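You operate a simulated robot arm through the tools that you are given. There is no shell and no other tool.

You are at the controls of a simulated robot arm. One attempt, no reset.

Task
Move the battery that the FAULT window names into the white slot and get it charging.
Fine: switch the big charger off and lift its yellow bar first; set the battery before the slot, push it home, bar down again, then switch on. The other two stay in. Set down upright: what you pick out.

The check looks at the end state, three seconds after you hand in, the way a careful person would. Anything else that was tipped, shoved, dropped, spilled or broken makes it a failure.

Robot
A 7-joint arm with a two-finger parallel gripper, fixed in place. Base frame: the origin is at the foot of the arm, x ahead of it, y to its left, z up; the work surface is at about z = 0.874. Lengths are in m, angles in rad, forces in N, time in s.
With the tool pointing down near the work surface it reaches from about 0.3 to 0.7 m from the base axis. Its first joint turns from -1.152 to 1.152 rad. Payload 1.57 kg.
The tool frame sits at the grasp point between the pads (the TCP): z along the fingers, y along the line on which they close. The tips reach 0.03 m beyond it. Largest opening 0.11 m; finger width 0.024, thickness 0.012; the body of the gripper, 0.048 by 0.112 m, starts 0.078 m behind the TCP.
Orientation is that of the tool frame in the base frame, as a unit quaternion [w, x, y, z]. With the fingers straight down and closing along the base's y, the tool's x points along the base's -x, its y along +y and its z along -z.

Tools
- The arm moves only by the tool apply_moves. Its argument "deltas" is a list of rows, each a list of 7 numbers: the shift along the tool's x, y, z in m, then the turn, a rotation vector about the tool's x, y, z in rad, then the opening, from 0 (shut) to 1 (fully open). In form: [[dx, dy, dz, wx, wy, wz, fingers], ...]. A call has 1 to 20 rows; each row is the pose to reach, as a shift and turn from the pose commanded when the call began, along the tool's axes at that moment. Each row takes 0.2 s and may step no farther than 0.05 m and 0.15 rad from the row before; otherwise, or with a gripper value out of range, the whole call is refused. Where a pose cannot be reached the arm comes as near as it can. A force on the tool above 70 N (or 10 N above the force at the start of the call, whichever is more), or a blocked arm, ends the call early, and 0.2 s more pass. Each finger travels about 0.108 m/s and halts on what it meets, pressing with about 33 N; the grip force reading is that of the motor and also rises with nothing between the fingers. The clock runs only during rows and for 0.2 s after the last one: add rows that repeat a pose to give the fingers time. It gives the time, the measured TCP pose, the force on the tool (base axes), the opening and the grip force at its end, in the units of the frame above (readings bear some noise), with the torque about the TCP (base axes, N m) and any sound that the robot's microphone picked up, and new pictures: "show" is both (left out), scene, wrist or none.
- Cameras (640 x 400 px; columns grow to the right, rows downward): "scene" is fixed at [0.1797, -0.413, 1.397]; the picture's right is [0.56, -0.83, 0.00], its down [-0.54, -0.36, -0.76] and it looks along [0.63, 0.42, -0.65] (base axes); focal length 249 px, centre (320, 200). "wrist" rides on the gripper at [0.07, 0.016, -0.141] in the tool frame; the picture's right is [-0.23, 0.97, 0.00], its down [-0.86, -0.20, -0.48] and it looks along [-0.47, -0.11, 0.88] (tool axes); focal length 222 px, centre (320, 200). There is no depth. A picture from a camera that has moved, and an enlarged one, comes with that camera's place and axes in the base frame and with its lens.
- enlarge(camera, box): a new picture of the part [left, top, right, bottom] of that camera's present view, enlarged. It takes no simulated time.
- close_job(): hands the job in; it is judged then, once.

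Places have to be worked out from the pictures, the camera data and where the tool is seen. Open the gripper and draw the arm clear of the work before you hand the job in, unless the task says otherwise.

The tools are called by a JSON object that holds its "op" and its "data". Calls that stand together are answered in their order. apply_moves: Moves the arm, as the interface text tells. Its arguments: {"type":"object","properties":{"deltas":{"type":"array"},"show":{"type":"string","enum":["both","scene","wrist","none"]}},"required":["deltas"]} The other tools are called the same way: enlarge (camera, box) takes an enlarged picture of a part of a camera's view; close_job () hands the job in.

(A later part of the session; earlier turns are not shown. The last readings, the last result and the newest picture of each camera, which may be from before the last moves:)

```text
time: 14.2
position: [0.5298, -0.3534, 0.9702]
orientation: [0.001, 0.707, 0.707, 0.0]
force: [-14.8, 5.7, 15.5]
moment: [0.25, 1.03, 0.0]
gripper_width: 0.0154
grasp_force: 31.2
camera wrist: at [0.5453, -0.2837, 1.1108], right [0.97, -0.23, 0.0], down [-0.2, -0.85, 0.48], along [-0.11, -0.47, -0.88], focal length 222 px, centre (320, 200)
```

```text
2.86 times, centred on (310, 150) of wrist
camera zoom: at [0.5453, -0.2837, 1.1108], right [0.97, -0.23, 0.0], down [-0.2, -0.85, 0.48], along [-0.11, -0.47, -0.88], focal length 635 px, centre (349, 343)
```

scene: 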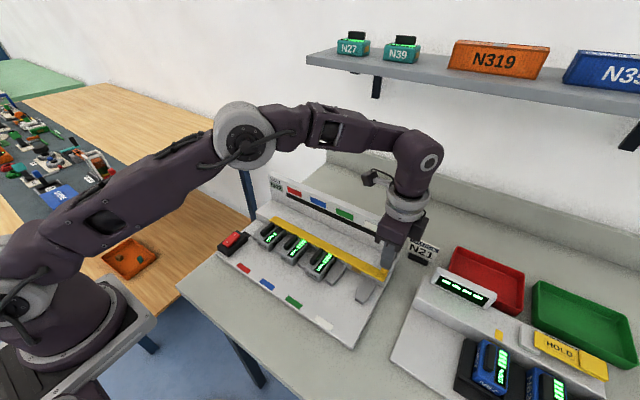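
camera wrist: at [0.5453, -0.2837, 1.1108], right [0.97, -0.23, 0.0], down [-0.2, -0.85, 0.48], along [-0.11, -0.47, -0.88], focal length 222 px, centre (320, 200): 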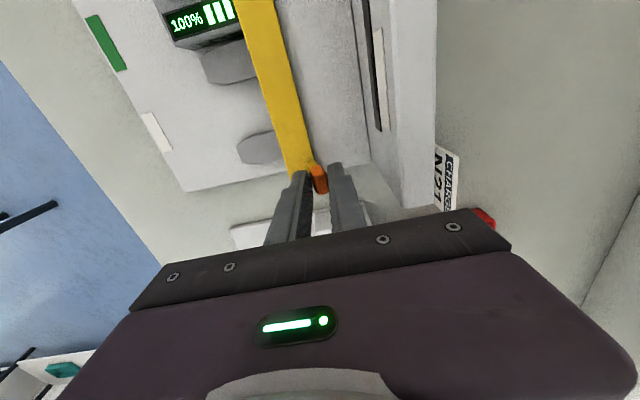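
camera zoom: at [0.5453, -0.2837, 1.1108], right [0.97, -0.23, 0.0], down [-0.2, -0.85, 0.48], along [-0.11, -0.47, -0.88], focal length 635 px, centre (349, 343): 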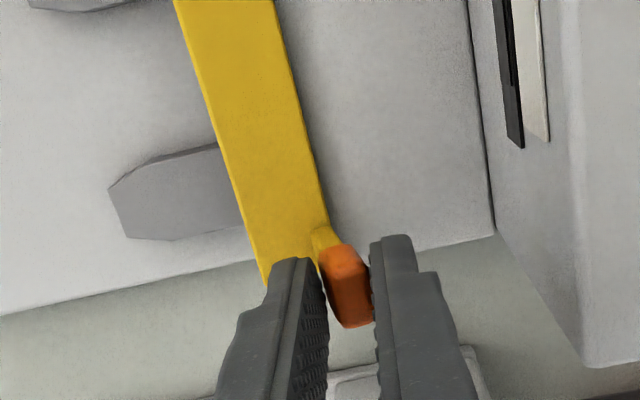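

Confirmed: the knob tilted back and the bar's front edge rose, so it hinges along its rear edge. I'll let go, go up and turn the tool back to the usual orientation. Then I'll push the knob backward with shut fingers along an arc.

{"op": "apply_moves", "data": {"deltas": [[0, 0, 0, 0, 0, 0, 0.4], [0, -0.004, -0.01, 0, 0, 0, 0.5], [0, -0.006, -0.05, 0, 0, 0, 0.5], [0, -0.006, -0.09, 0, 0, 0, 0.5]], "show": "both"}}

{"op": "enlarge", "data": {"camera": "scene", "box": [260, 200, 420, 300]}}

{"op": "enlarge", "data": {"camera": "wrist", "box": [230, 80, 390, 200]}}

```text
time: 15.2
position: [0.5242, -0.3541, 1.058]
orientation: [0.001, 0.707, 0.707, 0.0]
force: [-0.7, 0.3, 0.9]
moment: [0.0, 0.01, 0.02]
gripper_width: 0.055
grasp_force: 0.1
camera wrist: at [0.5396, -0.2843, 1.1984], right [0.97, -0.23, 0.0], down [-0.2, -0.86, 0.48], along [-0.11, -0.47, -0.88], focal length 222 px, centre (320, 200)
```

scene: 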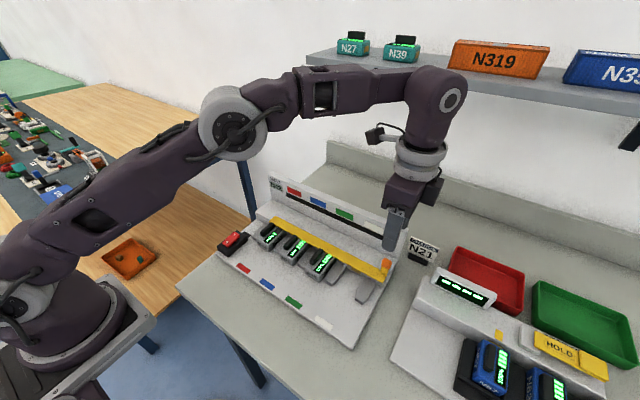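
wrist: 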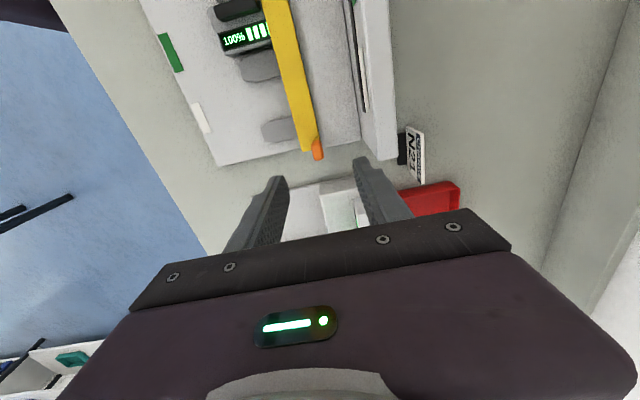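

```text
4.00 times, centred on (340, 250) of scene
camera zoom: at [0.1797, -0.413, 1.3971], right [0.56, -0.83, 0.0], down [-0.54, -0.36, -0.76], along [0.63, 0.42, -0.65], focal length 997 px, centre (240, 0)
```

zoom: 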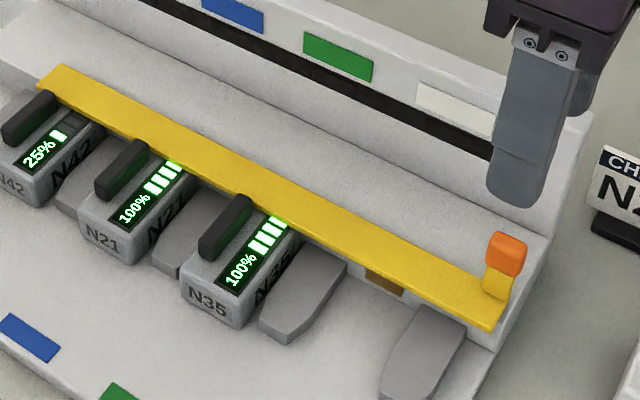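

```text
3.33 times, centred on (310, 140) of wrist
camera zoom: at [0.5396, -0.2843, 1.1984], right [0.97, -0.23, 0.0], down [-0.2, -0.86, 0.48], along [-0.11, -0.47, -0.88], focal length 740 px, centre (353, 400)
```

zoom: 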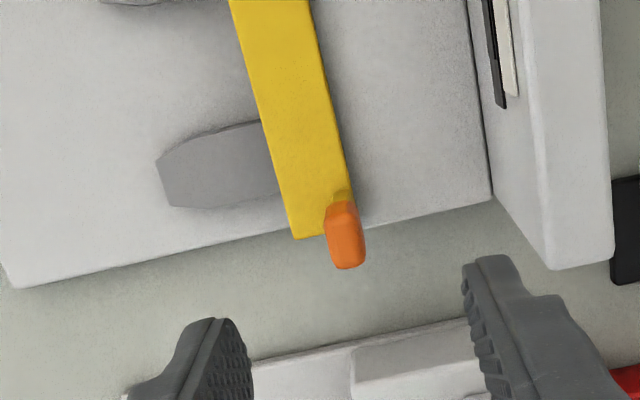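

The bar dropped back closed under gravity. Now I'll turn the tool back by -90° at height, fingers shut, and place it in front of the knob.

{"op": "apply_moves", "data": {"deltas": [[0, -0.004, -0.01, 0, 0, -0.1428, 0.3], [0, -0.008, -0.01, 0, 0, -0.2856, 0], [0, -0.012, -0.01, 0, 0, -0.4284, 0], [0, -0.016, -0.01, 0, 0, -0.5712, 0], [0, -0.02, -0.01, 0, 0, -0.714, 0], [0, -0.024, -0.01, 0, 0, -0.8568, 0], [0, -0.028, -0.01, 0, 0, -0.9996, 0], [0, -0.031, -0.01, 0, 0, -1.1424, 0], [0, -0.033, -0.01, 0, 0, -1.2852, 0], [0, -0.035, -0.01, 0, 0, -1.428, 0], [0, -0.036, -0.01, 0, 0, -1.5708, 0]], "show": "both"}}

```text
time: 17.6
position: [0.4898, -0.3538, 1.0688]
orientation: [0.001, -0.002, 1.0, 0.0]
force: [-0.3, -0.5, -0.1]
moment: [-0.01, 0.01, 0.0]
gripper_width: 0.0001
grasp_force: 21.7
camera wrist: at [0.4181, -0.3381, 1.209], right [0.22, 0.97, 0.0], down [0.85, -0.2, 0.48], along [0.47, -0.11, -0.88], focal length 222 px, centre (320, 200)
```

scene: 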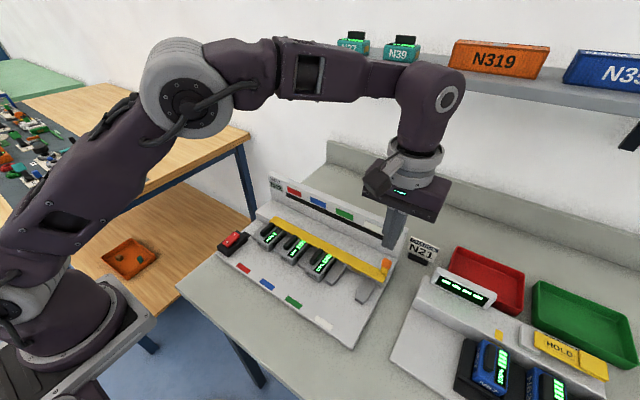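
wrist: 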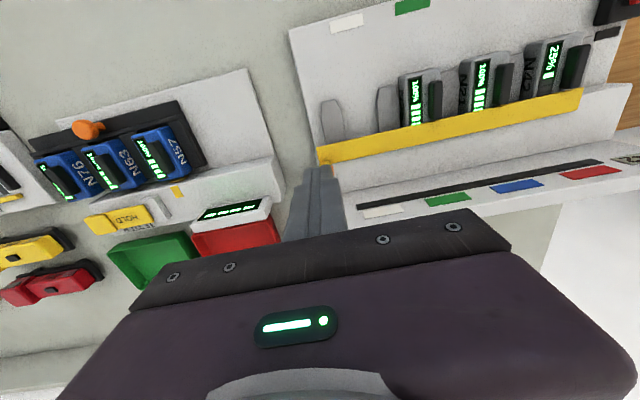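

{"op": "apply_moves", "data": {"deltas": [[0, 0, 0.045, 0, 0, 0, 0], [0, 0, 0.08, 0, 0, 0, 0], [0, 0, 0.094, 0, 0, 0, 0]], "show": "both"}}

{"op": "enlarge", "data": {"camera": "scene", "box": [340, 210, 440, 300]}}

{"op": "enlarge", "data": {"camera": "wrist", "box": [250, 120, 390, 220]}}

```text
time: 18.4
position: [0.4909, -0.3545, 0.974]
orientation: [0.0, 0.0, 1.0, 0.0]
force: [0.5, 0.0, 0.7]
moment: [-0.01, 0.0, -0.02]
gripper_width: 0.0
grasp_force: 21.4
camera wrist: at [0.4193, -0.3378, 1.1142], right [0.23, 0.97, 0.0], down [0.85, -0.2, 0.48], along [0.47, -0.11, -0.88], focal length 222 px, centre (320, 200)
```

scene: 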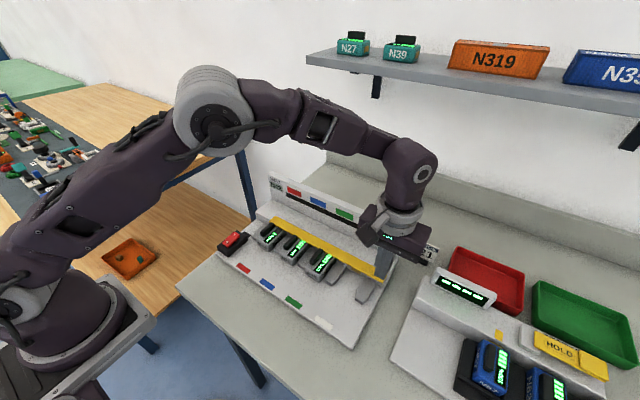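
wrist: 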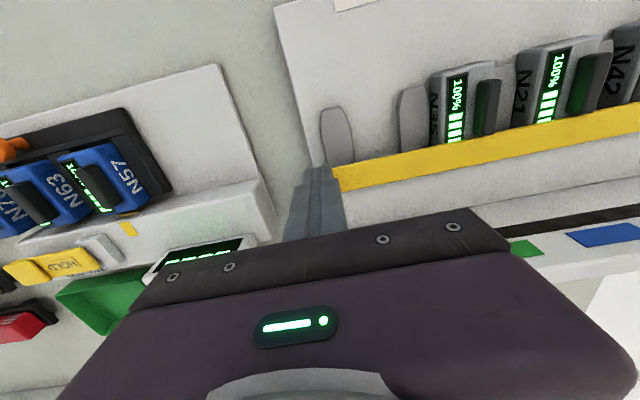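

```text
4.44 times, centred on (390, 255) of scene
camera zoom: at [0.1797, -0.413, 1.397], right [0.56, -0.83, 0.0], down [-0.54, -0.36, -0.76], along [0.63, 0.42, -0.65], focal length 1108 px, centre (9, -44)
```

zoom: 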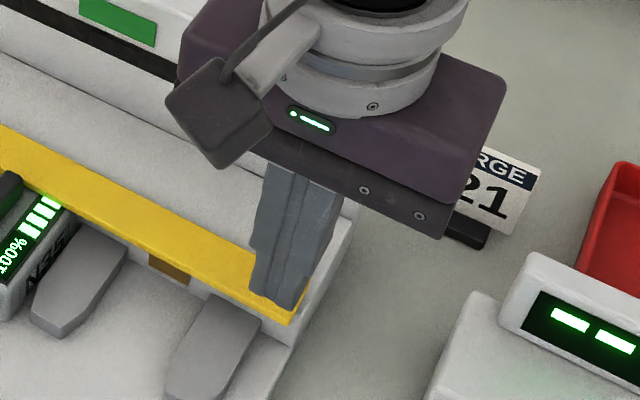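

```text
4.00 times, centred on (320, 170) of wrist
camera zoom: at [0.4193, -0.3378, 1.1142], right [0.23, 0.97, 0.0], down [0.85, -0.2, 0.48], along [0.47, -0.11, -0.88], focal length 888 px, centre (320, 320)
```

zoom: 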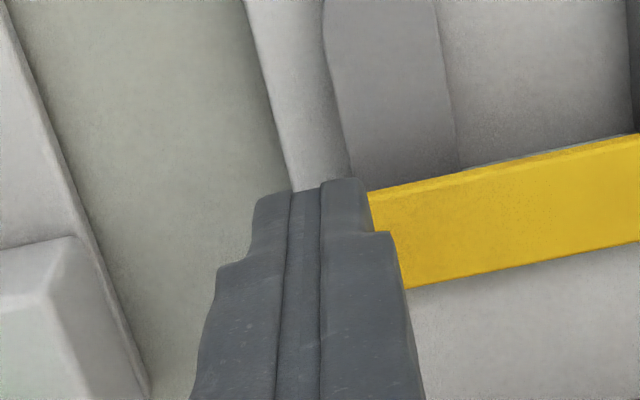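

The shut fingertips are just in front of the knob, above the bar. I'll push toward +x along the first part of the arc.

{"op": "apply_moves", "data": {"deltas": [[-0.01, 0, 0, 0, 0, 0, 0], [-0.018, 0, 0.0, 0, 0, 0, 0], [-0.025, 0, 0, 0, 0, 0, 0], [-0.031, 0, 0.0, 0, 0, 0, 0], [-0.037, 0, 0.002, 0, 0, 0, 0]], "show": "both"}}

{"op": "enlarge", "data": {"camera": "scene", "box": [260, 200, 420, 300]}}

{"op": "enlarge", "data": {"camera": "wrist", "box": [250, 100, 410, 220]}}

```text
time: 19.6
position: [0.527, -0.354, 0.9734]
orientation: [0.001, -0.001, 1.0, 0.0]
force: [0.6, -0.6, 0.3]
moment: [-0.02, 0.0, -0.01]
gripper_width: 0.0
grasp_force: 20.7
camera wrist: at [0.4558, -0.3383, 1.1133], right [0.23, 0.97, 0.0], down [0.85, -0.2, 0.48], along [0.47, -0.11, -0.88], focal length 222 px, centre (320, 200)
```

scene: 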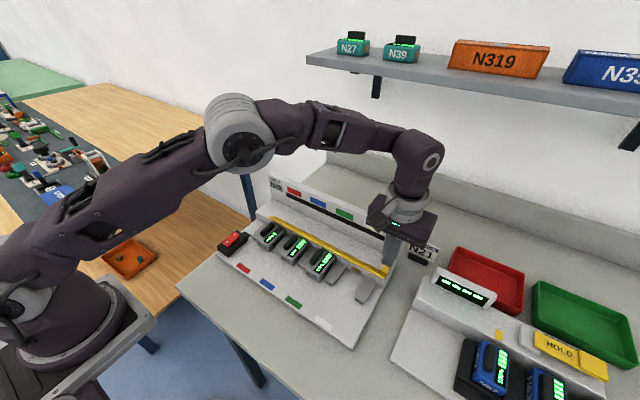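
wrist: 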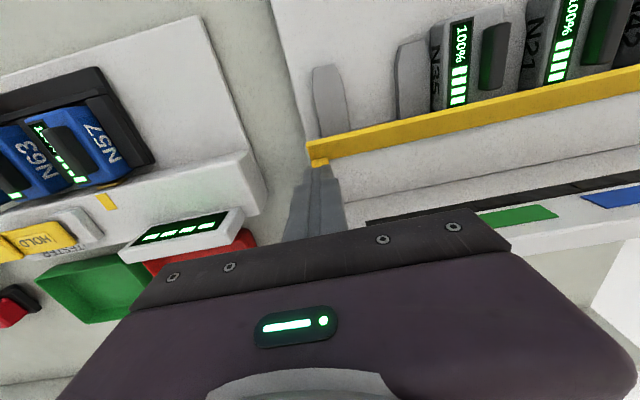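

```text
4.00 times, centred on (340, 250) of scene
camera zoom: at [0.1797, -0.413, 1.397], right [0.56, -0.83, 0.0], down [-0.54, -0.36, -0.76], along [0.63, 0.42, -0.65], focal length 997 px, centre (240, 0)
```

zoom: 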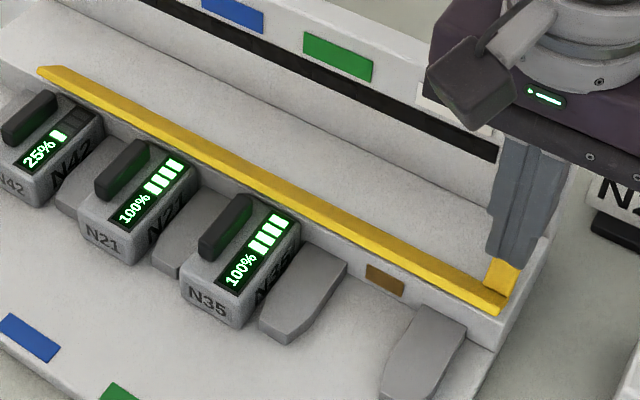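

```text
3.33 times, centred on (330, 160) of wrist
camera zoom: at [0.4558, -0.3383, 1.1133], right [0.23, 0.97, 0.0], down [0.85, -0.2, 0.48], along [0.47, -0.11, -0.88], focal length 740 px, centre (287, 333)
```

zoom: 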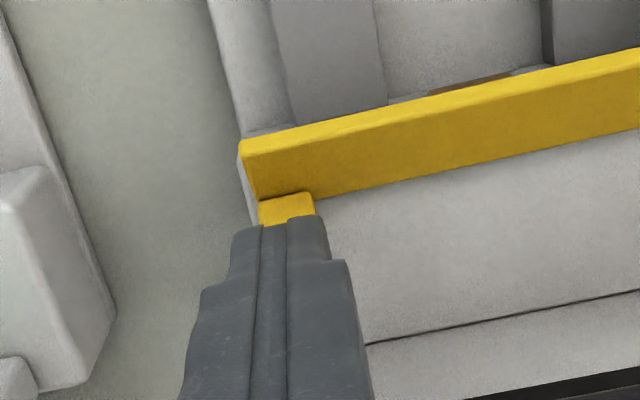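

The bar is swinging up with almost no force. I'll continue along the arc, back and slightly down.

{"op": "apply_moves", "data": {"deltas": [[-0.005, 0, 0.003, 0, 0, 0, 0], [-0.01, 0, 0.008, 0, 0, 0, 0], [-0.013, 0, 0.012, 0, 0, 0, 0], [-0.016, 0, 0.017, 0, 0, 0, 0]], "show": "both"}}

{"op": "enlarge", "data": {"camera": "scene", "box": [260, 200, 420, 300]}}

{"op": "enlarge", "data": {"camera": "wrist", "box": [250, 100, 410, 220]}}

```text
time: 20.5
position: [0.536, -0.3543, 0.9659]
orientation: [-0.002, 0.0, 1.0, -0.003]
force: [-21.0, 9.5, 32.1]
moment: [0.33, 0.29, 0.24]
gripper_width: 0.0
grasp_force: 21.6
stopped in row 4: the force on the tool passed its limit at 81 N (the readings are from after the stop); the commanded pose is now the measured one
camera wrist: at [0.4671, -0.3379, 1.1067], right [0.23, 0.97, -0.01], down [0.86, -0.2, 0.48], along [0.46, -0.11, -0.88], focal length 222 px, centre (320, 200)
```

scene: 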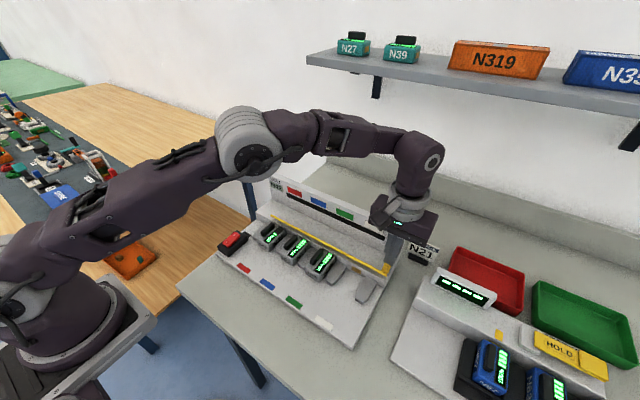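
wrist: 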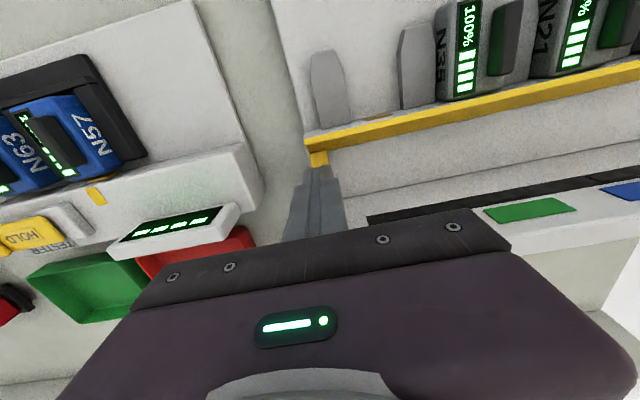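

```text
4.00 times, centred on (340, 250) of scene
camera zoom: at [0.1786, -0.4124, 1.3974], right [0.56, -0.83, 0.0], down [-0.54, -0.36, -0.76], along [0.63, 0.42, -0.65], focal length 997 px, centre (240, 0)
```

zoom: 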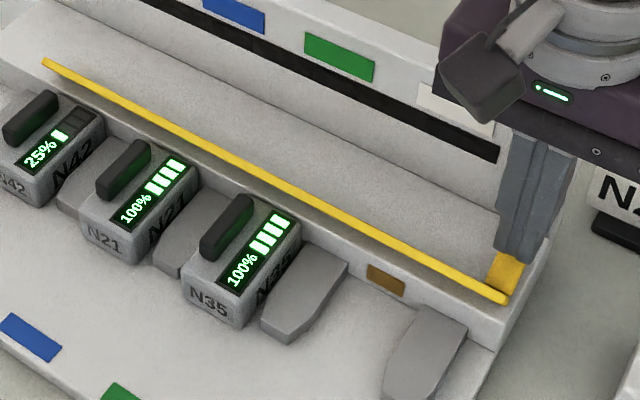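

```text
3.33 times, centred on (330, 160) of wrist
camera zoom: at [0.4671, -0.3379, 1.1067], right [0.23, 0.97, -0.01], down [0.86, -0.2, 0.48], along [0.46, -0.11, -0.88], focal length 740 px, centre (287, 333)
```

zoom: 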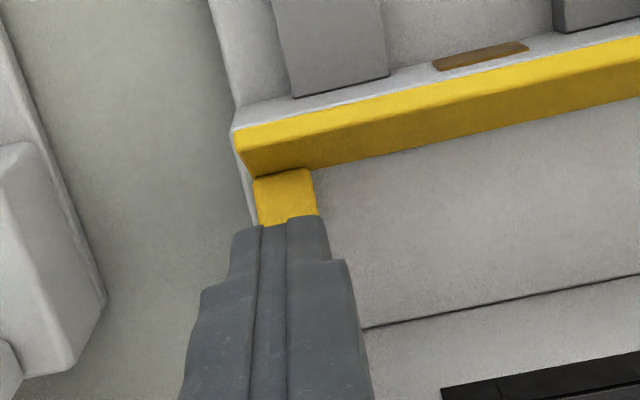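

The force stop came with the push normal to the knob face at roughly 60° of opening, so the bar has probably met its stop. I'll back off gently and see whether it stays up.

{"op": "apply_moves", "data": {"deltas": [[0.003, 0, -0.006, 0, 0, 0, 0], [0.006, 0, -0.015, 0, 0, 0, 0], [0.01, 0, -0.03, 0, 0, 0, 0], [0.012, 0, -0.06, 0, 0, 0, 0]], "show": "both"}}

{"op": "enlarge", "data": {"camera": "scene", "box": [260, 200, 420, 300]}}

{"op": "enlarge", "data": {"camera": "wrist", "box": [250, 100, 410, 220]}}

```text
time: 21.5
position: [0.5274, -0.3555, 1.0223]
orientation: [-0.002, 0.0, 1.0, -0.003]
force: [-0.9, -0.8, 0.3]
moment: [0.02, -0.02, -0.01]
gripper_width: 0.0001
grasp_force: 21.2
camera wrist: at [0.4578, -0.3384, 1.1627], right [0.23, 0.97, 0.0], down [0.86, -0.2, 0.48], along [0.46, -0.11, -0.88], focal length 222 px, centre (320, 200)
```

scene: 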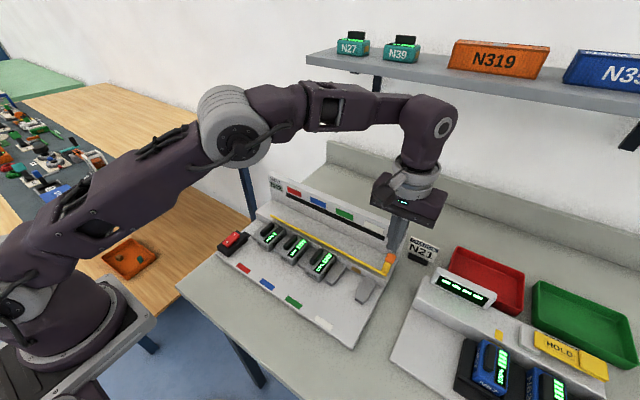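
wrist: 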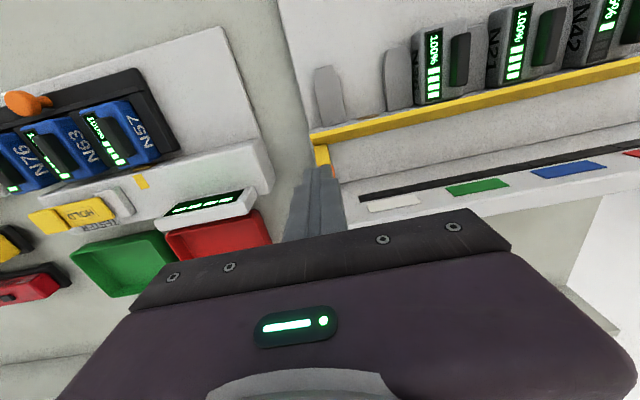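

```text
4.00 times, centred on (340, 250) of scene
camera zoom: at [0.1797, -0.413, 1.3971], right [0.56, -0.83, 0.0], down [-0.54, -0.36, -0.76], along [0.63, 0.42, -0.65], focal length 997 px, centre (240, 0)
```

zoom: 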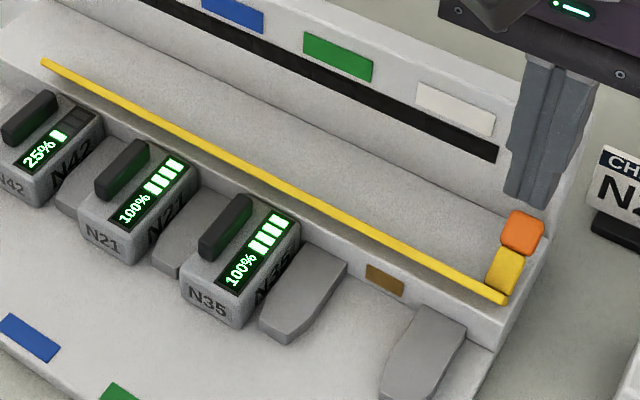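

```text
3.33 times, centred on (330, 160) of wrist
camera zoom: at [0.4578, -0.3384, 1.1627], right [0.23, 0.97, 0.0], down [0.86, -0.2, 0.48], along [0.46, -0.11, -0.88], focal length 740 px, centre (287, 333)
```

zoom: 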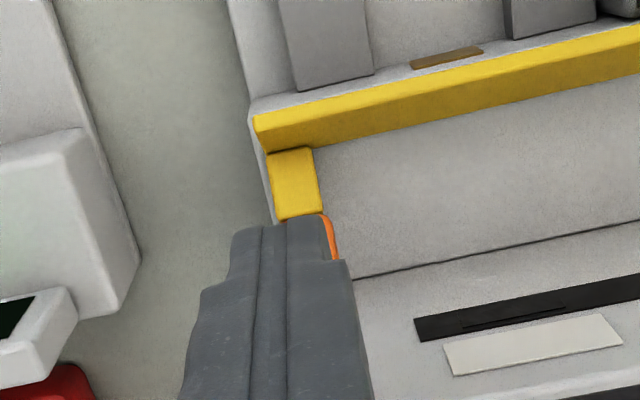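

The bar stays up by itself at about 60°. Now I'll go above N42's grip fin, which I put at (0.47, -0.051) with its top at z≈0.92, with a moderate opening.

{"op": "apply_moves", "data": {"deltas": [[0.005, 0, -0.04, -0.006, -0.004, 0, 0], [0.015, 0.043, -0.045, -0.006, -0.004, 0, 0.2], [0.025, 0.086, -0.045, -0.006, -0.004, 0, 0.4], [0.035, 0.13, -0.045, -0.006, -0.004, 0, 0.4], [0.045, 0.173, -0.045, -0.006, -0.004, 0, 0.4], [0.052, 0.217, -0.045, -0.006, -0.004, 0, 0.4], [0.059, 0.26, -0.045, -0.006, -0.004, 0, 0.4], [0.0624, 0.304, -0.045, -0.006, -0.004, 0, 0.4]], "show": "both"}}

{"op": "enlarge", "data": {"camera": "wrist", "box": [240, 100, 400, 210]}}

{"op": "enlarge", "data": {"camera": "scene", "box": [220, 180, 400, 300]}}

```text
time: 23.3
position: [0.4679, -0.051, 1.0665]
orientation: [0.0, 0.001, 1.0, 0.001]
force: [-0.7, -0.5, -0.3]
moment: [-0.01, 0.01, -0.04]
gripper_width: 0.0441
grasp_force: 0.0
camera wrist: at [0.3965, -0.0342, 1.2069], right [0.23, 0.97, 0.0], down [0.85, -0.2, 0.48], along [0.47, -0.11, -0.88], focal length 222 px, centre (320, 200)
```

scene: 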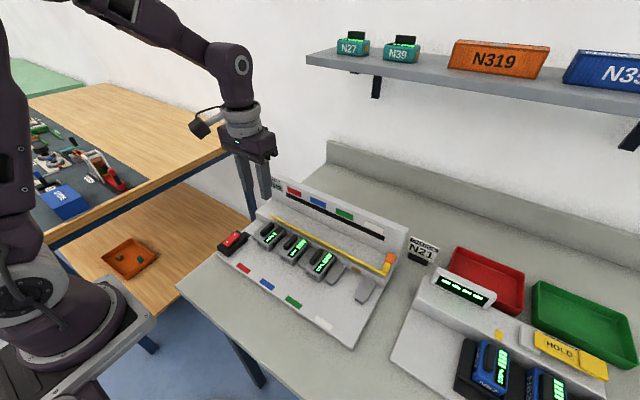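
wrist: 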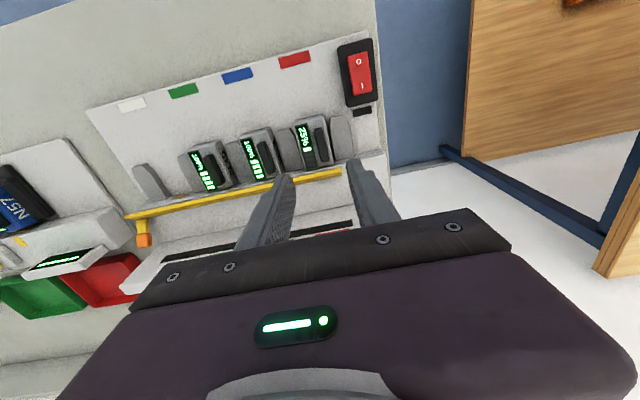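

```text
3.64 times, centred on (320, 155) of wrist
camera zoom: at [0.3965, -0.0342, 1.2069], right [0.23, 0.97, 0.0], down [0.85, -0.2, 0.48], along [0.47, -0.11, -0.88], focal length 808 px, centre (320, 364)
```

zoom: 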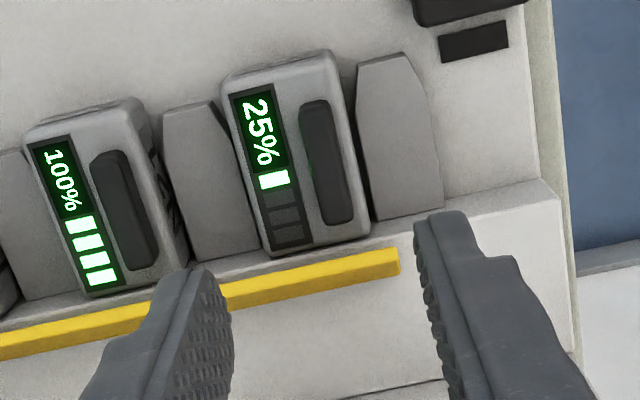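

```text
3.33 times, centred on (310, 240) of scene
camera zoom: at [0.1797, -0.413, 1.3971], right [0.56, -0.83, 0.0], down [-0.54, -0.36, -0.76], along [0.63, 0.42, -0.65], focal length 831 px, centre (353, 67)
```

zoom: 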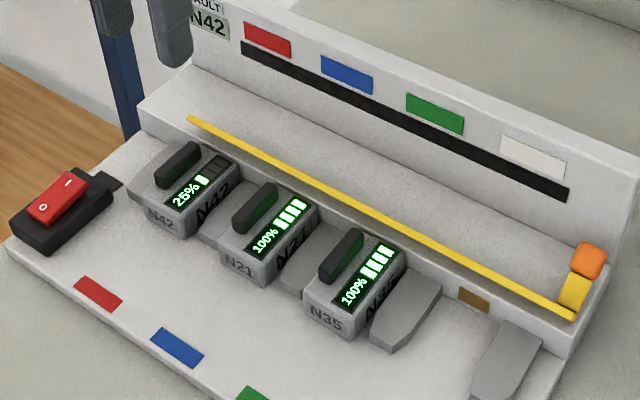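

N42 and its fin are clear in view: fin centre about (0.469, -0.049), running from x≈0.449 to 0.491. I'll shift 1 mm and descend around the fin to tips z≈0.906, just above the battery's top.

{"op": "apply_moves", "data": {"deltas": [[0, 0.001, 0.045, 0, 0, 0, 0.4], [0, 0.001, 0.09, 0, 0, 0, 0.4], [0, 0.001, 0.115, 0, 0, 0, 0.4], [0, 0.001, 0.13, 0, 0, 0, 0.4]], "show": "both"}}

{"op": "enlarge", "data": {"camera": "wrist", "box": [240, 120, 400, 220]}}

{"op": "enlarge", "data": {"camera": "scene", "box": [220, 190, 320, 280]}}

```text
time: 24.3
position: [0.4651, -0.0492, 0.9374]
orientation: [-0.001, 0.0, 1.0, 0.002]
force: [-0.2, 0.3, 0.1]
moment: [0.0, -0.02, -0.01]
gripper_width: 0.0441
grasp_force: 0.1
camera wrist: at [0.3952, -0.033, 1.0773], right [0.23, 0.97, 0.0], down [0.85, -0.2, 0.48], along [0.47, -0.11, -0.88], focal length 222 px, centre (320, 200)
```

scene: 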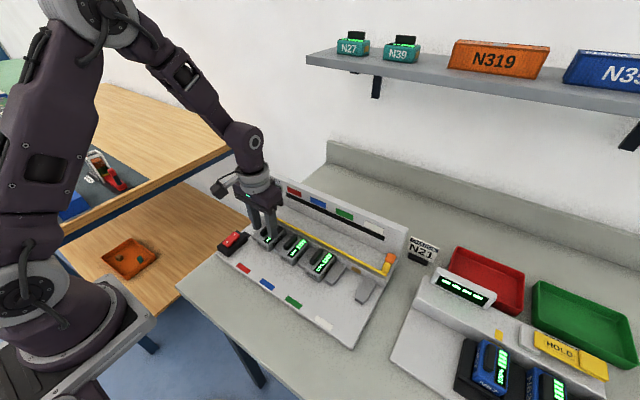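
wrist: 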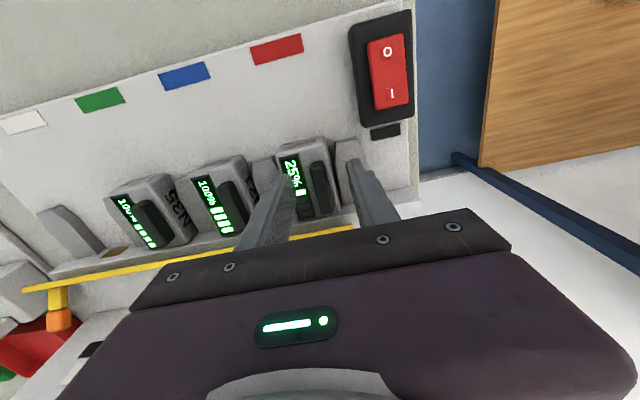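

```text
4.00 times, centred on (320, 170) of wrist
camera zoom: at [0.3952, -0.033, 1.0773], right [0.23, 0.97, 0.0], down [0.85, -0.2, 0.48], along [0.47, -0.11, -0.88], focal length 888 px, centre (320, 320)
```

zoom: 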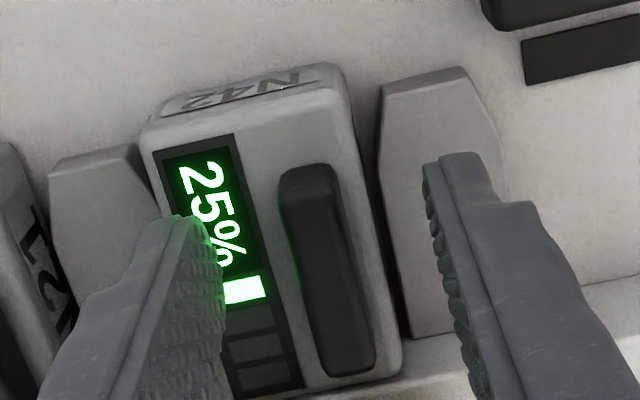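

```text
4.44 times, centred on (270, 235) of scene
camera zoom: at [0.1797, -0.413, 1.397], right [0.56, -0.83, 0.0], down [-0.54, -0.36, -0.76], along [0.63, 0.42, -0.65], focal length 1108 px, centre (542, 44)
```

zoom: 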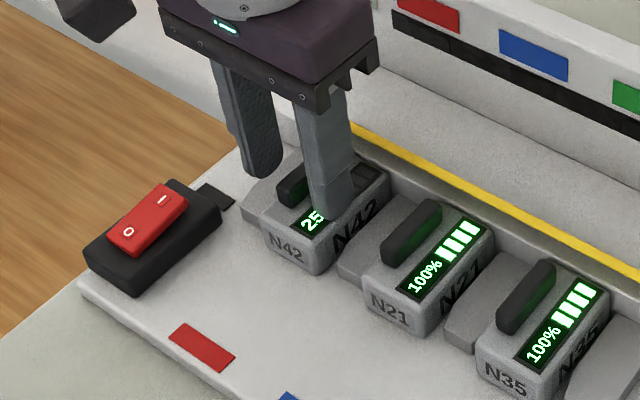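

The fin is between the pads. I'll close the gripper on it.

{"op": "apply_moves", "data": {"deltas": [[0, 0, 0.001, 0, 0, 0, 0.2], [0, 0, 0.001, 0, 0, 0, 0], [0, 0, 0.001, 0, 0, 0, 0], [0, 0, 0.001, 0, 0, 0, 0]], "show": "both"}}

{"op": "enlarge", "data": {"camera": "wrist", "box": [240, 120, 400, 220]}}

```text
time: 25.3
position: [0.466, -0.0482, 0.9357]
orientation: [0.0, 0.0, 1.0, 0.001]
force: [-0.9, 1.0, 0.3]
moment: [0.02, -0.05, 0.04]
gripper_width: 0.0115
grasp_force: 29.2
camera wrist: at [0.3952, -0.0333, 1.0766], right [0.23, 0.97, 0.0], down [0.85, -0.2, 0.48], along [0.47, -0.11, -0.88], focal length 222 px, centre (320, 200)
```

scene: 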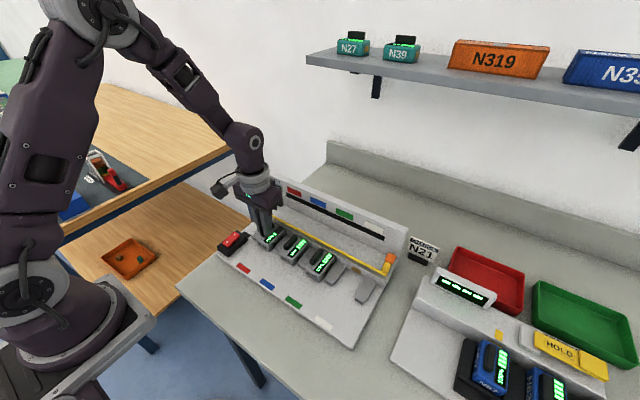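
wrist: 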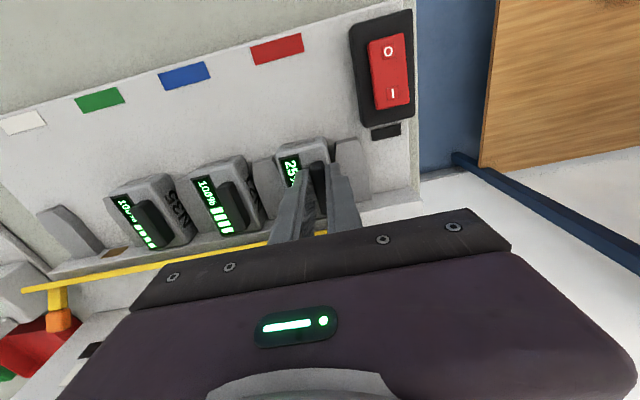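

```text
4.00 times, centred on (320, 170) of wrist
camera zoom: at [0.3952, -0.0333, 1.0766], right [0.23, 0.97, 0.0], down [0.85, -0.2, 0.48], along [0.47, -0.11, -0.88], focal length 888 px, centre (320, 320)
```

zoom: 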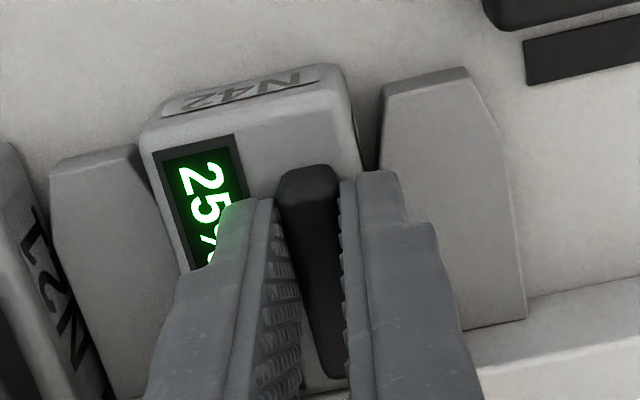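

Gripped cleanly (11.5 mm) with near-zero side loads. I'll pull the battery straight out toward -x, starting with 20 mm.

{"op": "apply_moves", "data": {"deltas": [[0.004, 0, 0, 0, 0, 0, 0], [0.008, 0, 0, 0, 0, 0, 0], [0.014, 0, 0, 0, 0, 0, 0], [0.02, 0, 0, 0, 0, 0, 0]], "show": "both"}}

{"op": "enlarge", "data": {"camera": "scene", "box": [220, 190, 320, 280]}}

{"op": "enlarge", "data": {"camera": "wrist", "box": [240, 120, 400, 220]}}

```text
time: 26.3
position: [0.445, -0.0493, 0.938]
orientation: [0.0, 0.0, 1.0, 0.001]
force: [0.7, 0.6, -0.6]
moment: [0.01, 0.03, -0.02]
gripper_width: 0.0114
grasp_force: 29.0
camera wrist: at [0.3749, -0.0336, 1.0777], right [0.23, 0.97, 0.0], down [0.85, -0.2, 0.48], along [0.47, -0.11, -0.88], focal length 222 px, centre (320, 200)
```

scene: 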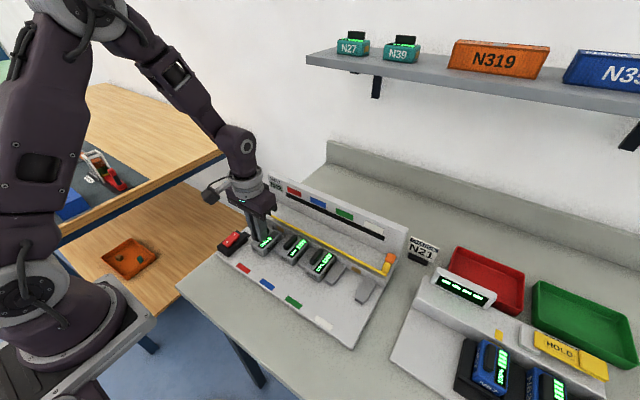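
wrist: 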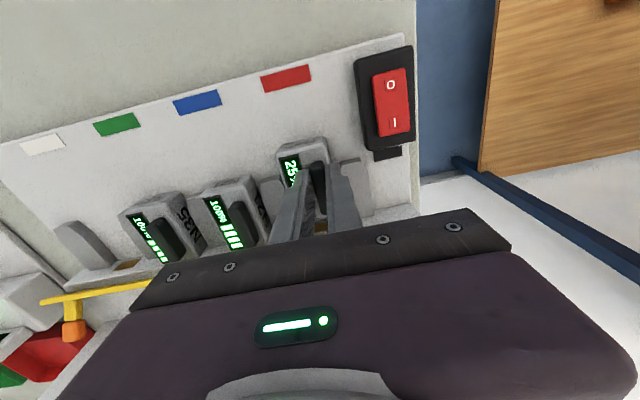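

```text
4.44 times, centred on (270, 235) of scene
camera zoom: at [0.1798, -0.413, 1.397], right [0.56, -0.83, 0.0], down [-0.54, -0.36, -0.76], along [0.63, 0.42, -0.65], focal length 1108 px, centre (542, 44)
```

zoom: 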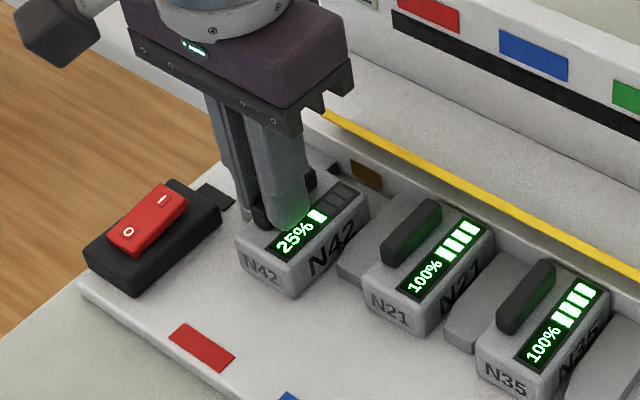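

```text
4.00 times, centred on (320, 170) of wrist
camera zoom: at [0.3749, -0.0336, 1.0777], right [0.23, 0.97, 0.0], down [0.85, -0.2, 0.48], along [0.47, -0.11, -0.88], focal length 888 px, centre (320, 320)
```

zoom: 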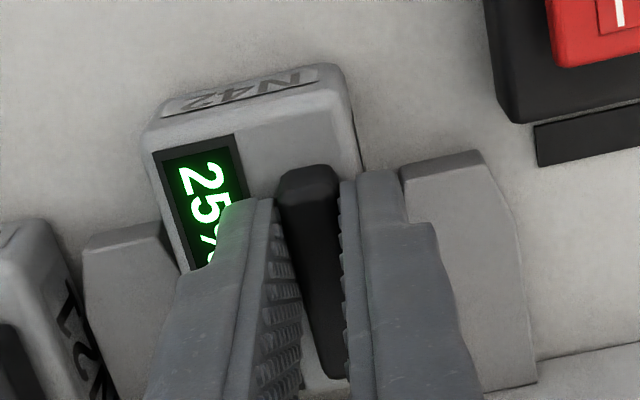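

It slides freely. I'll pull another 50 mm so the rear end clears the dividers, whose fronts are at x≈0.441.

{"op": "apply_moves", "data": {"deltas": [[0.01, 0, 0, 0, 0, 0, 0], [0.02, 0, 0, 0, 0, 0, 0], [0.03, 0, 0, 0, 0, 0, 0], [0.04, 0, 0, 0, 0, 0, 0], [0.052, 0, 0, 0, 0, 0, 0]], "show": "both"}}

{"op": "enlarge", "data": {"camera": "scene", "box": [200, 190, 340, 300]}}

```text
time: 27.5
position: [0.3934, -0.0475, 0.937]
orientation: [0.001, 0.0, 1.0, 0.002]
force: [0.2, 0.4, 0.7]
moment: [0.03, 0.05, 0.02]
gripper_width: 0.0113
grasp_force: 28.5
camera wrist: at [0.323, -0.0327, 1.0772], right [0.23, 0.97, 0.0], down [0.85, -0.2, 0.48], along [0.47, -0.11, -0.88], focal length 222 px, centre (320, 200)
```

scene: 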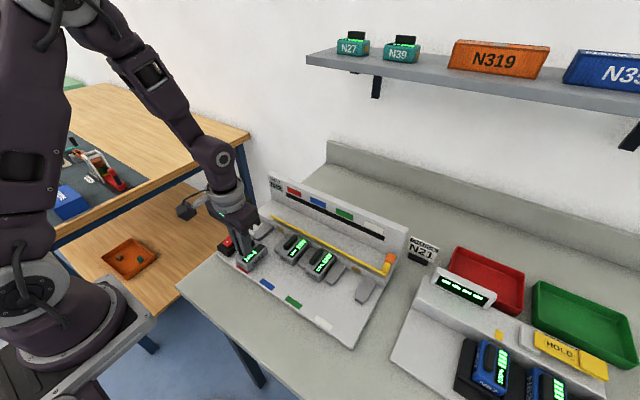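
wrist: 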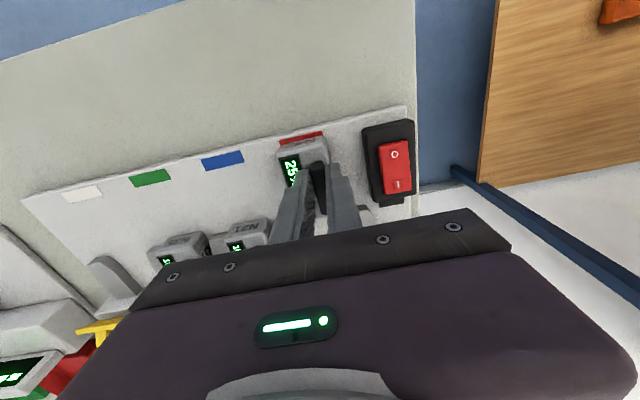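

```text
3.64 times, centred on (270, 245) of scene
camera zoom: at [0.1798, -0.413, 1.397], right [0.56, -0.83, 0.0], down [-0.54, -0.36, -0.76], along [0.63, 0.42, -0.65], focal length 907 px, centre (502, 36)
```

zoom: 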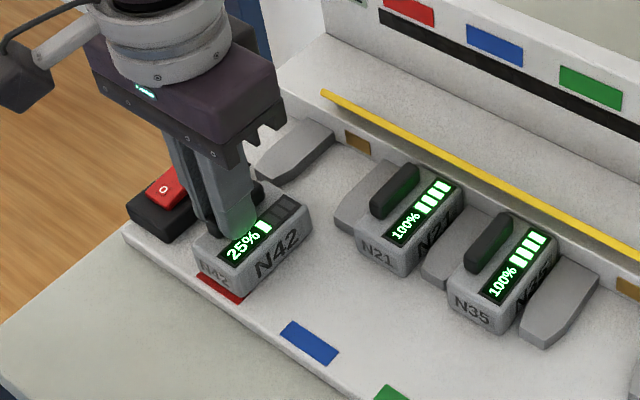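

N42 is fully out of the slot, standing on the front apron. I'll lift it straight up 60 mm.

{"op": "apply_moves", "data": {"deltas": [[0, 0, -0.01, 0, 0, 0, 0], [0, 0, -0.025, 0, 0, 0, 0], [0, 0, -0.045, 0, 0, 0, 0], [0, 0, -0.06, 0, 0, 0, 0]], "show": "both"}}

{"op": "enlarge", "data": {"camera": "scene", "box": [200, 170, 340, 290]}}

```text
time: 28.5
position: [0.394, -0.0493, 0.9964]
orientation: [0.0, 0.0, 1.0, 0.001]
force: [0.5, -0.5, -1.6]
moment: [0.0, 0.02, 0.02]
gripper_width: 0.0116
grasp_force: 29.9
camera wrist: at [0.3233, -0.0333, 1.1374], right [0.23, 0.97, 0.0], down [0.85, -0.2, 0.48], along [0.47, -0.11, -0.88], focal length 222 px, centre (320, 200)
```

scene: 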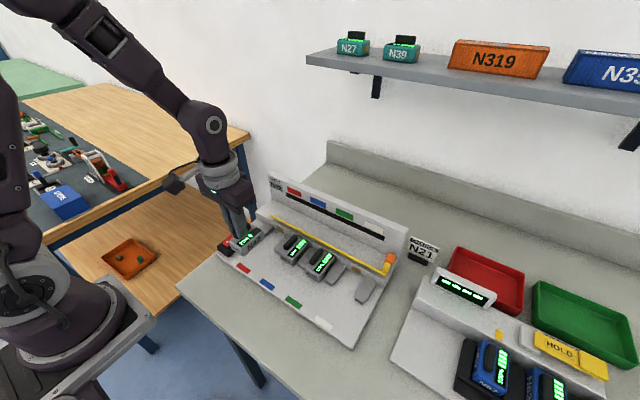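
wrist: 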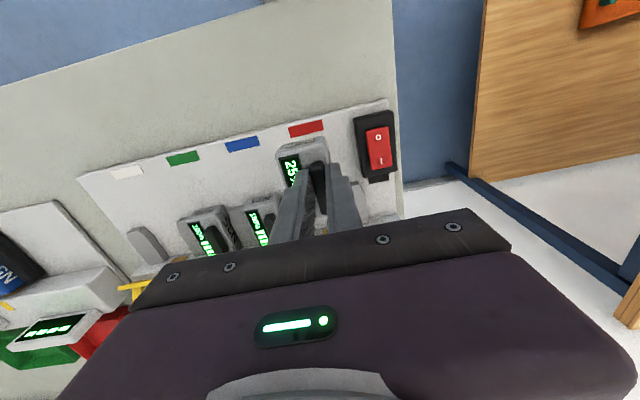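

```text
3.33 times, centred on (270, 230) of scene
camera zoom: at [0.1798, -0.413, 1.397], right [0.56, -0.83, 0.0], down [-0.54, -0.36, -0.76], along [0.63, 0.42, -0.65], focal length 831 px, centre (487, 100)
```

zoom: 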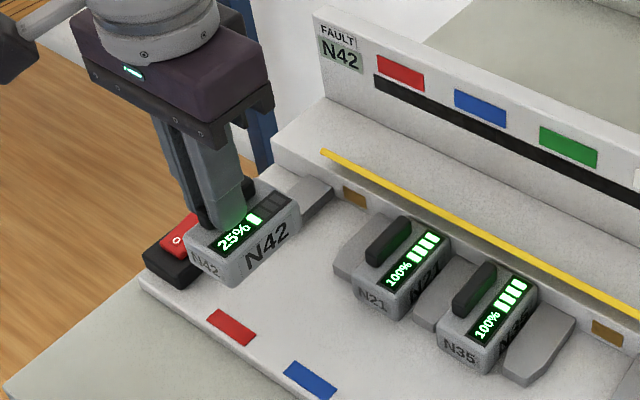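

N42 is held level. I'll carry it sideways toward -y by about 0.235 m to the white slot, keeping clear in front of the other batteries.

{"op": "apply_moves", "data": {"deltas": [[0, -0.04, -0.005, 0, 0, 0, 0], [0, -0.08, -0.005, 0, 0, 0, 0], [0, -0.12, -0.005, 0, 0, 0, 0], [0, -0.16, -0.005, 0, 0, 0, 0], [0, -0.2, -0.005, 0, 0, 0, 0], [0, -0.235, -0.005, 0, 0, 0, 0]], "show": "both"}}

{"op": "enlarge", "data": {"camera": "scene", "box": [280, 220, 420, 350]}}

{"op": "enlarge", "data": {"camera": "wrist", "box": [220, 100, 420, 225]}}

```text
time: 29.9
position: [0.3935, -0.2838, 0.9987]
orientation: [0.001, 0.0, 1.0, 0.002]
force: [0.9, 0.4, -1.8]
moment: [0.02, 0.06, 0.0]
gripper_width: 0.0114
grasp_force: 29.3
camera wrist: at [0.3229, -0.2679, 1.1396], right [0.23, 0.97, 0.0], down [0.85, -0.2, 0.48], along [0.47, -0.11, -0.88], focal length 222 px, centre (320, 200)
```

scene: 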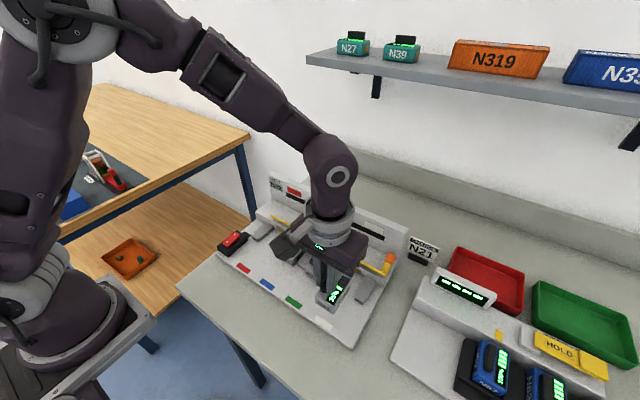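
wrist: 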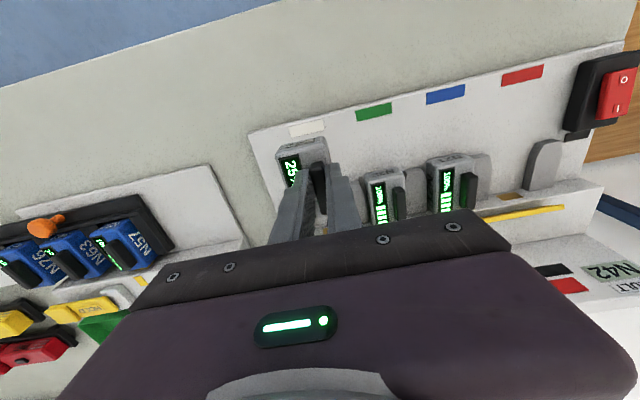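

```text
3.08 times, centred on (350, 285) of scene
camera zoom: at [0.1798, -0.413, 1.397], right [0.56, -0.83, 0.0], down [-0.54, -0.36, -0.76], along [0.63, 0.42, -0.65], focal length 767 px, centre (228, -62)
```

zoom: 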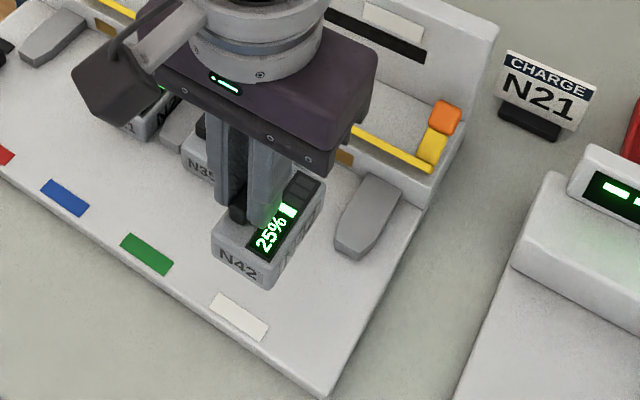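

```text
3.20 times, centred on (320, 162) of wrist
camera zoom: at [0.3229, -0.2679, 1.1396], right [0.23, 0.97, 0.0], down [0.85, -0.2, 0.48], along [0.47, -0.11, -0.88], focal length 711 px, centre (320, 320)
```

zoom: 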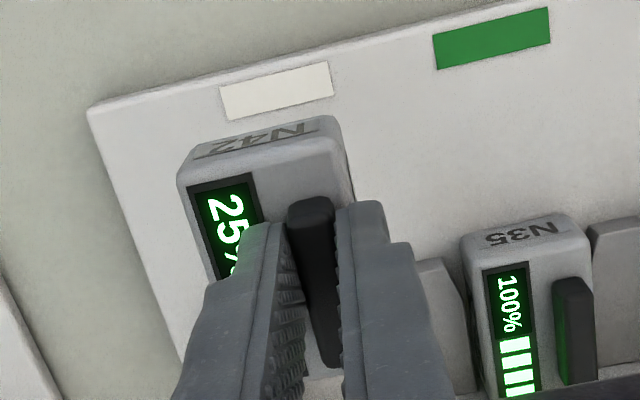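

The white mark now sits in the wrist picture where the red mark did at the red slot, so the battery is in line with the white slot. I'll lower it onto the apron in front of the slot, feeling for contact.

{"op": "apply_moves", "data": {"deltas": [[0, 0, 0.03, 0, 0, 0, 0], [0, 0, 0.05, 0, 0, 0, 0], [0, 0, 0.058, 0, 0, 0, 0], [0, 0, 0.062, 0, 0, 0, 0]], "show": "both"}}

{"op": "enlarge", "data": {"camera": "scene", "box": [280, 220, 420, 350]}}

{"op": "enlarge", "data": {"camera": "wrist", "box": [220, 100, 420, 225]}}

```text
time: 30.9
position: [0.394, -0.2848, 0.9399]
orientation: [0.001, 0.0, 1.0, 0.0]
force: [0.5, 0.1, -2.0]
moment: [0.01, -0.01, 0.03]
gripper_width: 0.0112
grasp_force: 29.2
camera wrist: at [0.3234, -0.2688, 1.0796], right [0.23, 0.97, 0.0], down [0.85, -0.2, 0.48], along [0.47, -0.11, -0.88], focal length 222 px, centre (320, 200)
```

scene: 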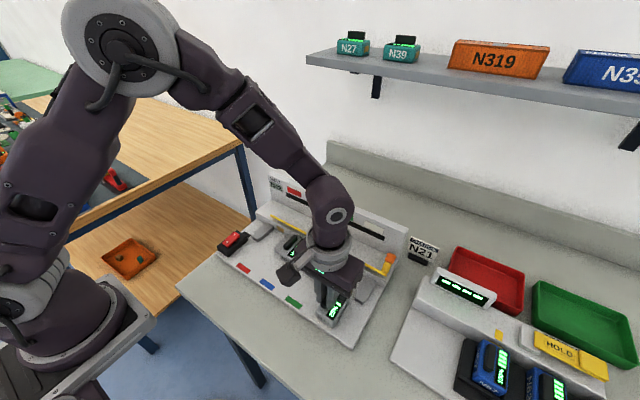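
wrist: 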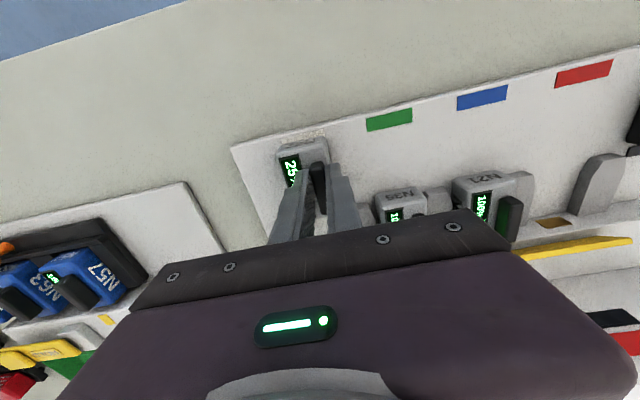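

```text
3.08 times, centred on (350, 285) of scene
camera zoom: at [0.1798, -0.413, 1.397], right [0.56, -0.83, 0.0], down [-0.54, -0.36, -0.76], along [0.63, 0.42, -0.65], focal length 767 px, centre (228, -62)
```

zoom: 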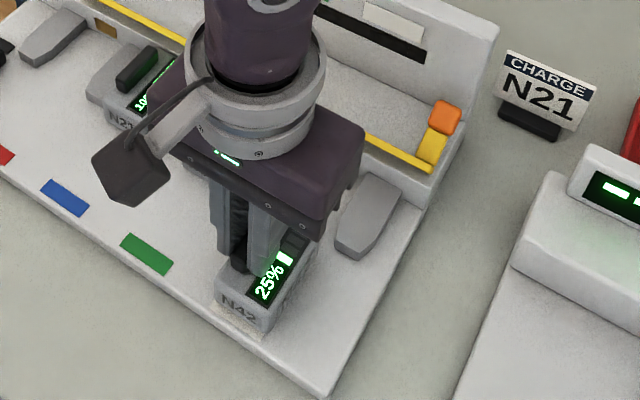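

```text
3.20 times, centred on (320, 162) of wrist
camera zoom: at [0.3234, -0.2688, 1.0796], right [0.23, 0.97, 0.0], down [0.85, -0.2, 0.48], along [0.47, -0.11, -0.88], focal length 711 px, centre (320, 320)
```

zoom: 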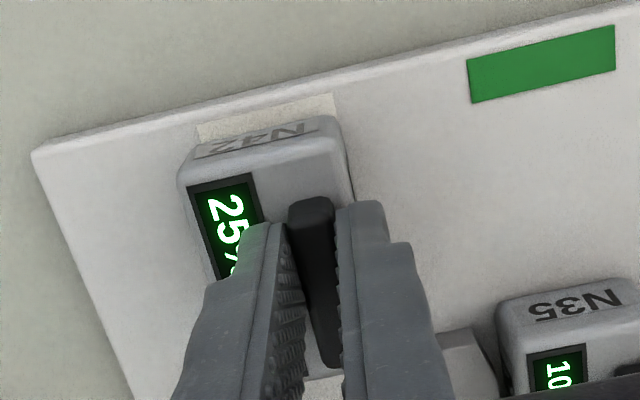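

The tool still carries the full weight (-2 N), so the battery hangs a couple of millimetres above the apron. I'll ease down until it touches.

{"op": "apply_moves", "data": {"deltas": [[0, 0, 0.001, 0, 0, 0, 0], [0, 0, 0.002, 0, 0, 0, 0], [0, 0, 0.003, 0, 0, 0, 0]], "show": "none"}}

```text
time: 31.7
position: [0.3947, -0.2837, 0.9375]
orientation: [0.001, 0.0, 1.0, 0.0]
force: [-1.3, 1.7, 7.5]
moment: [-0.03, 0.0, -0.02]
gripper_width: 0.0117
grasp_force: 28.8
```

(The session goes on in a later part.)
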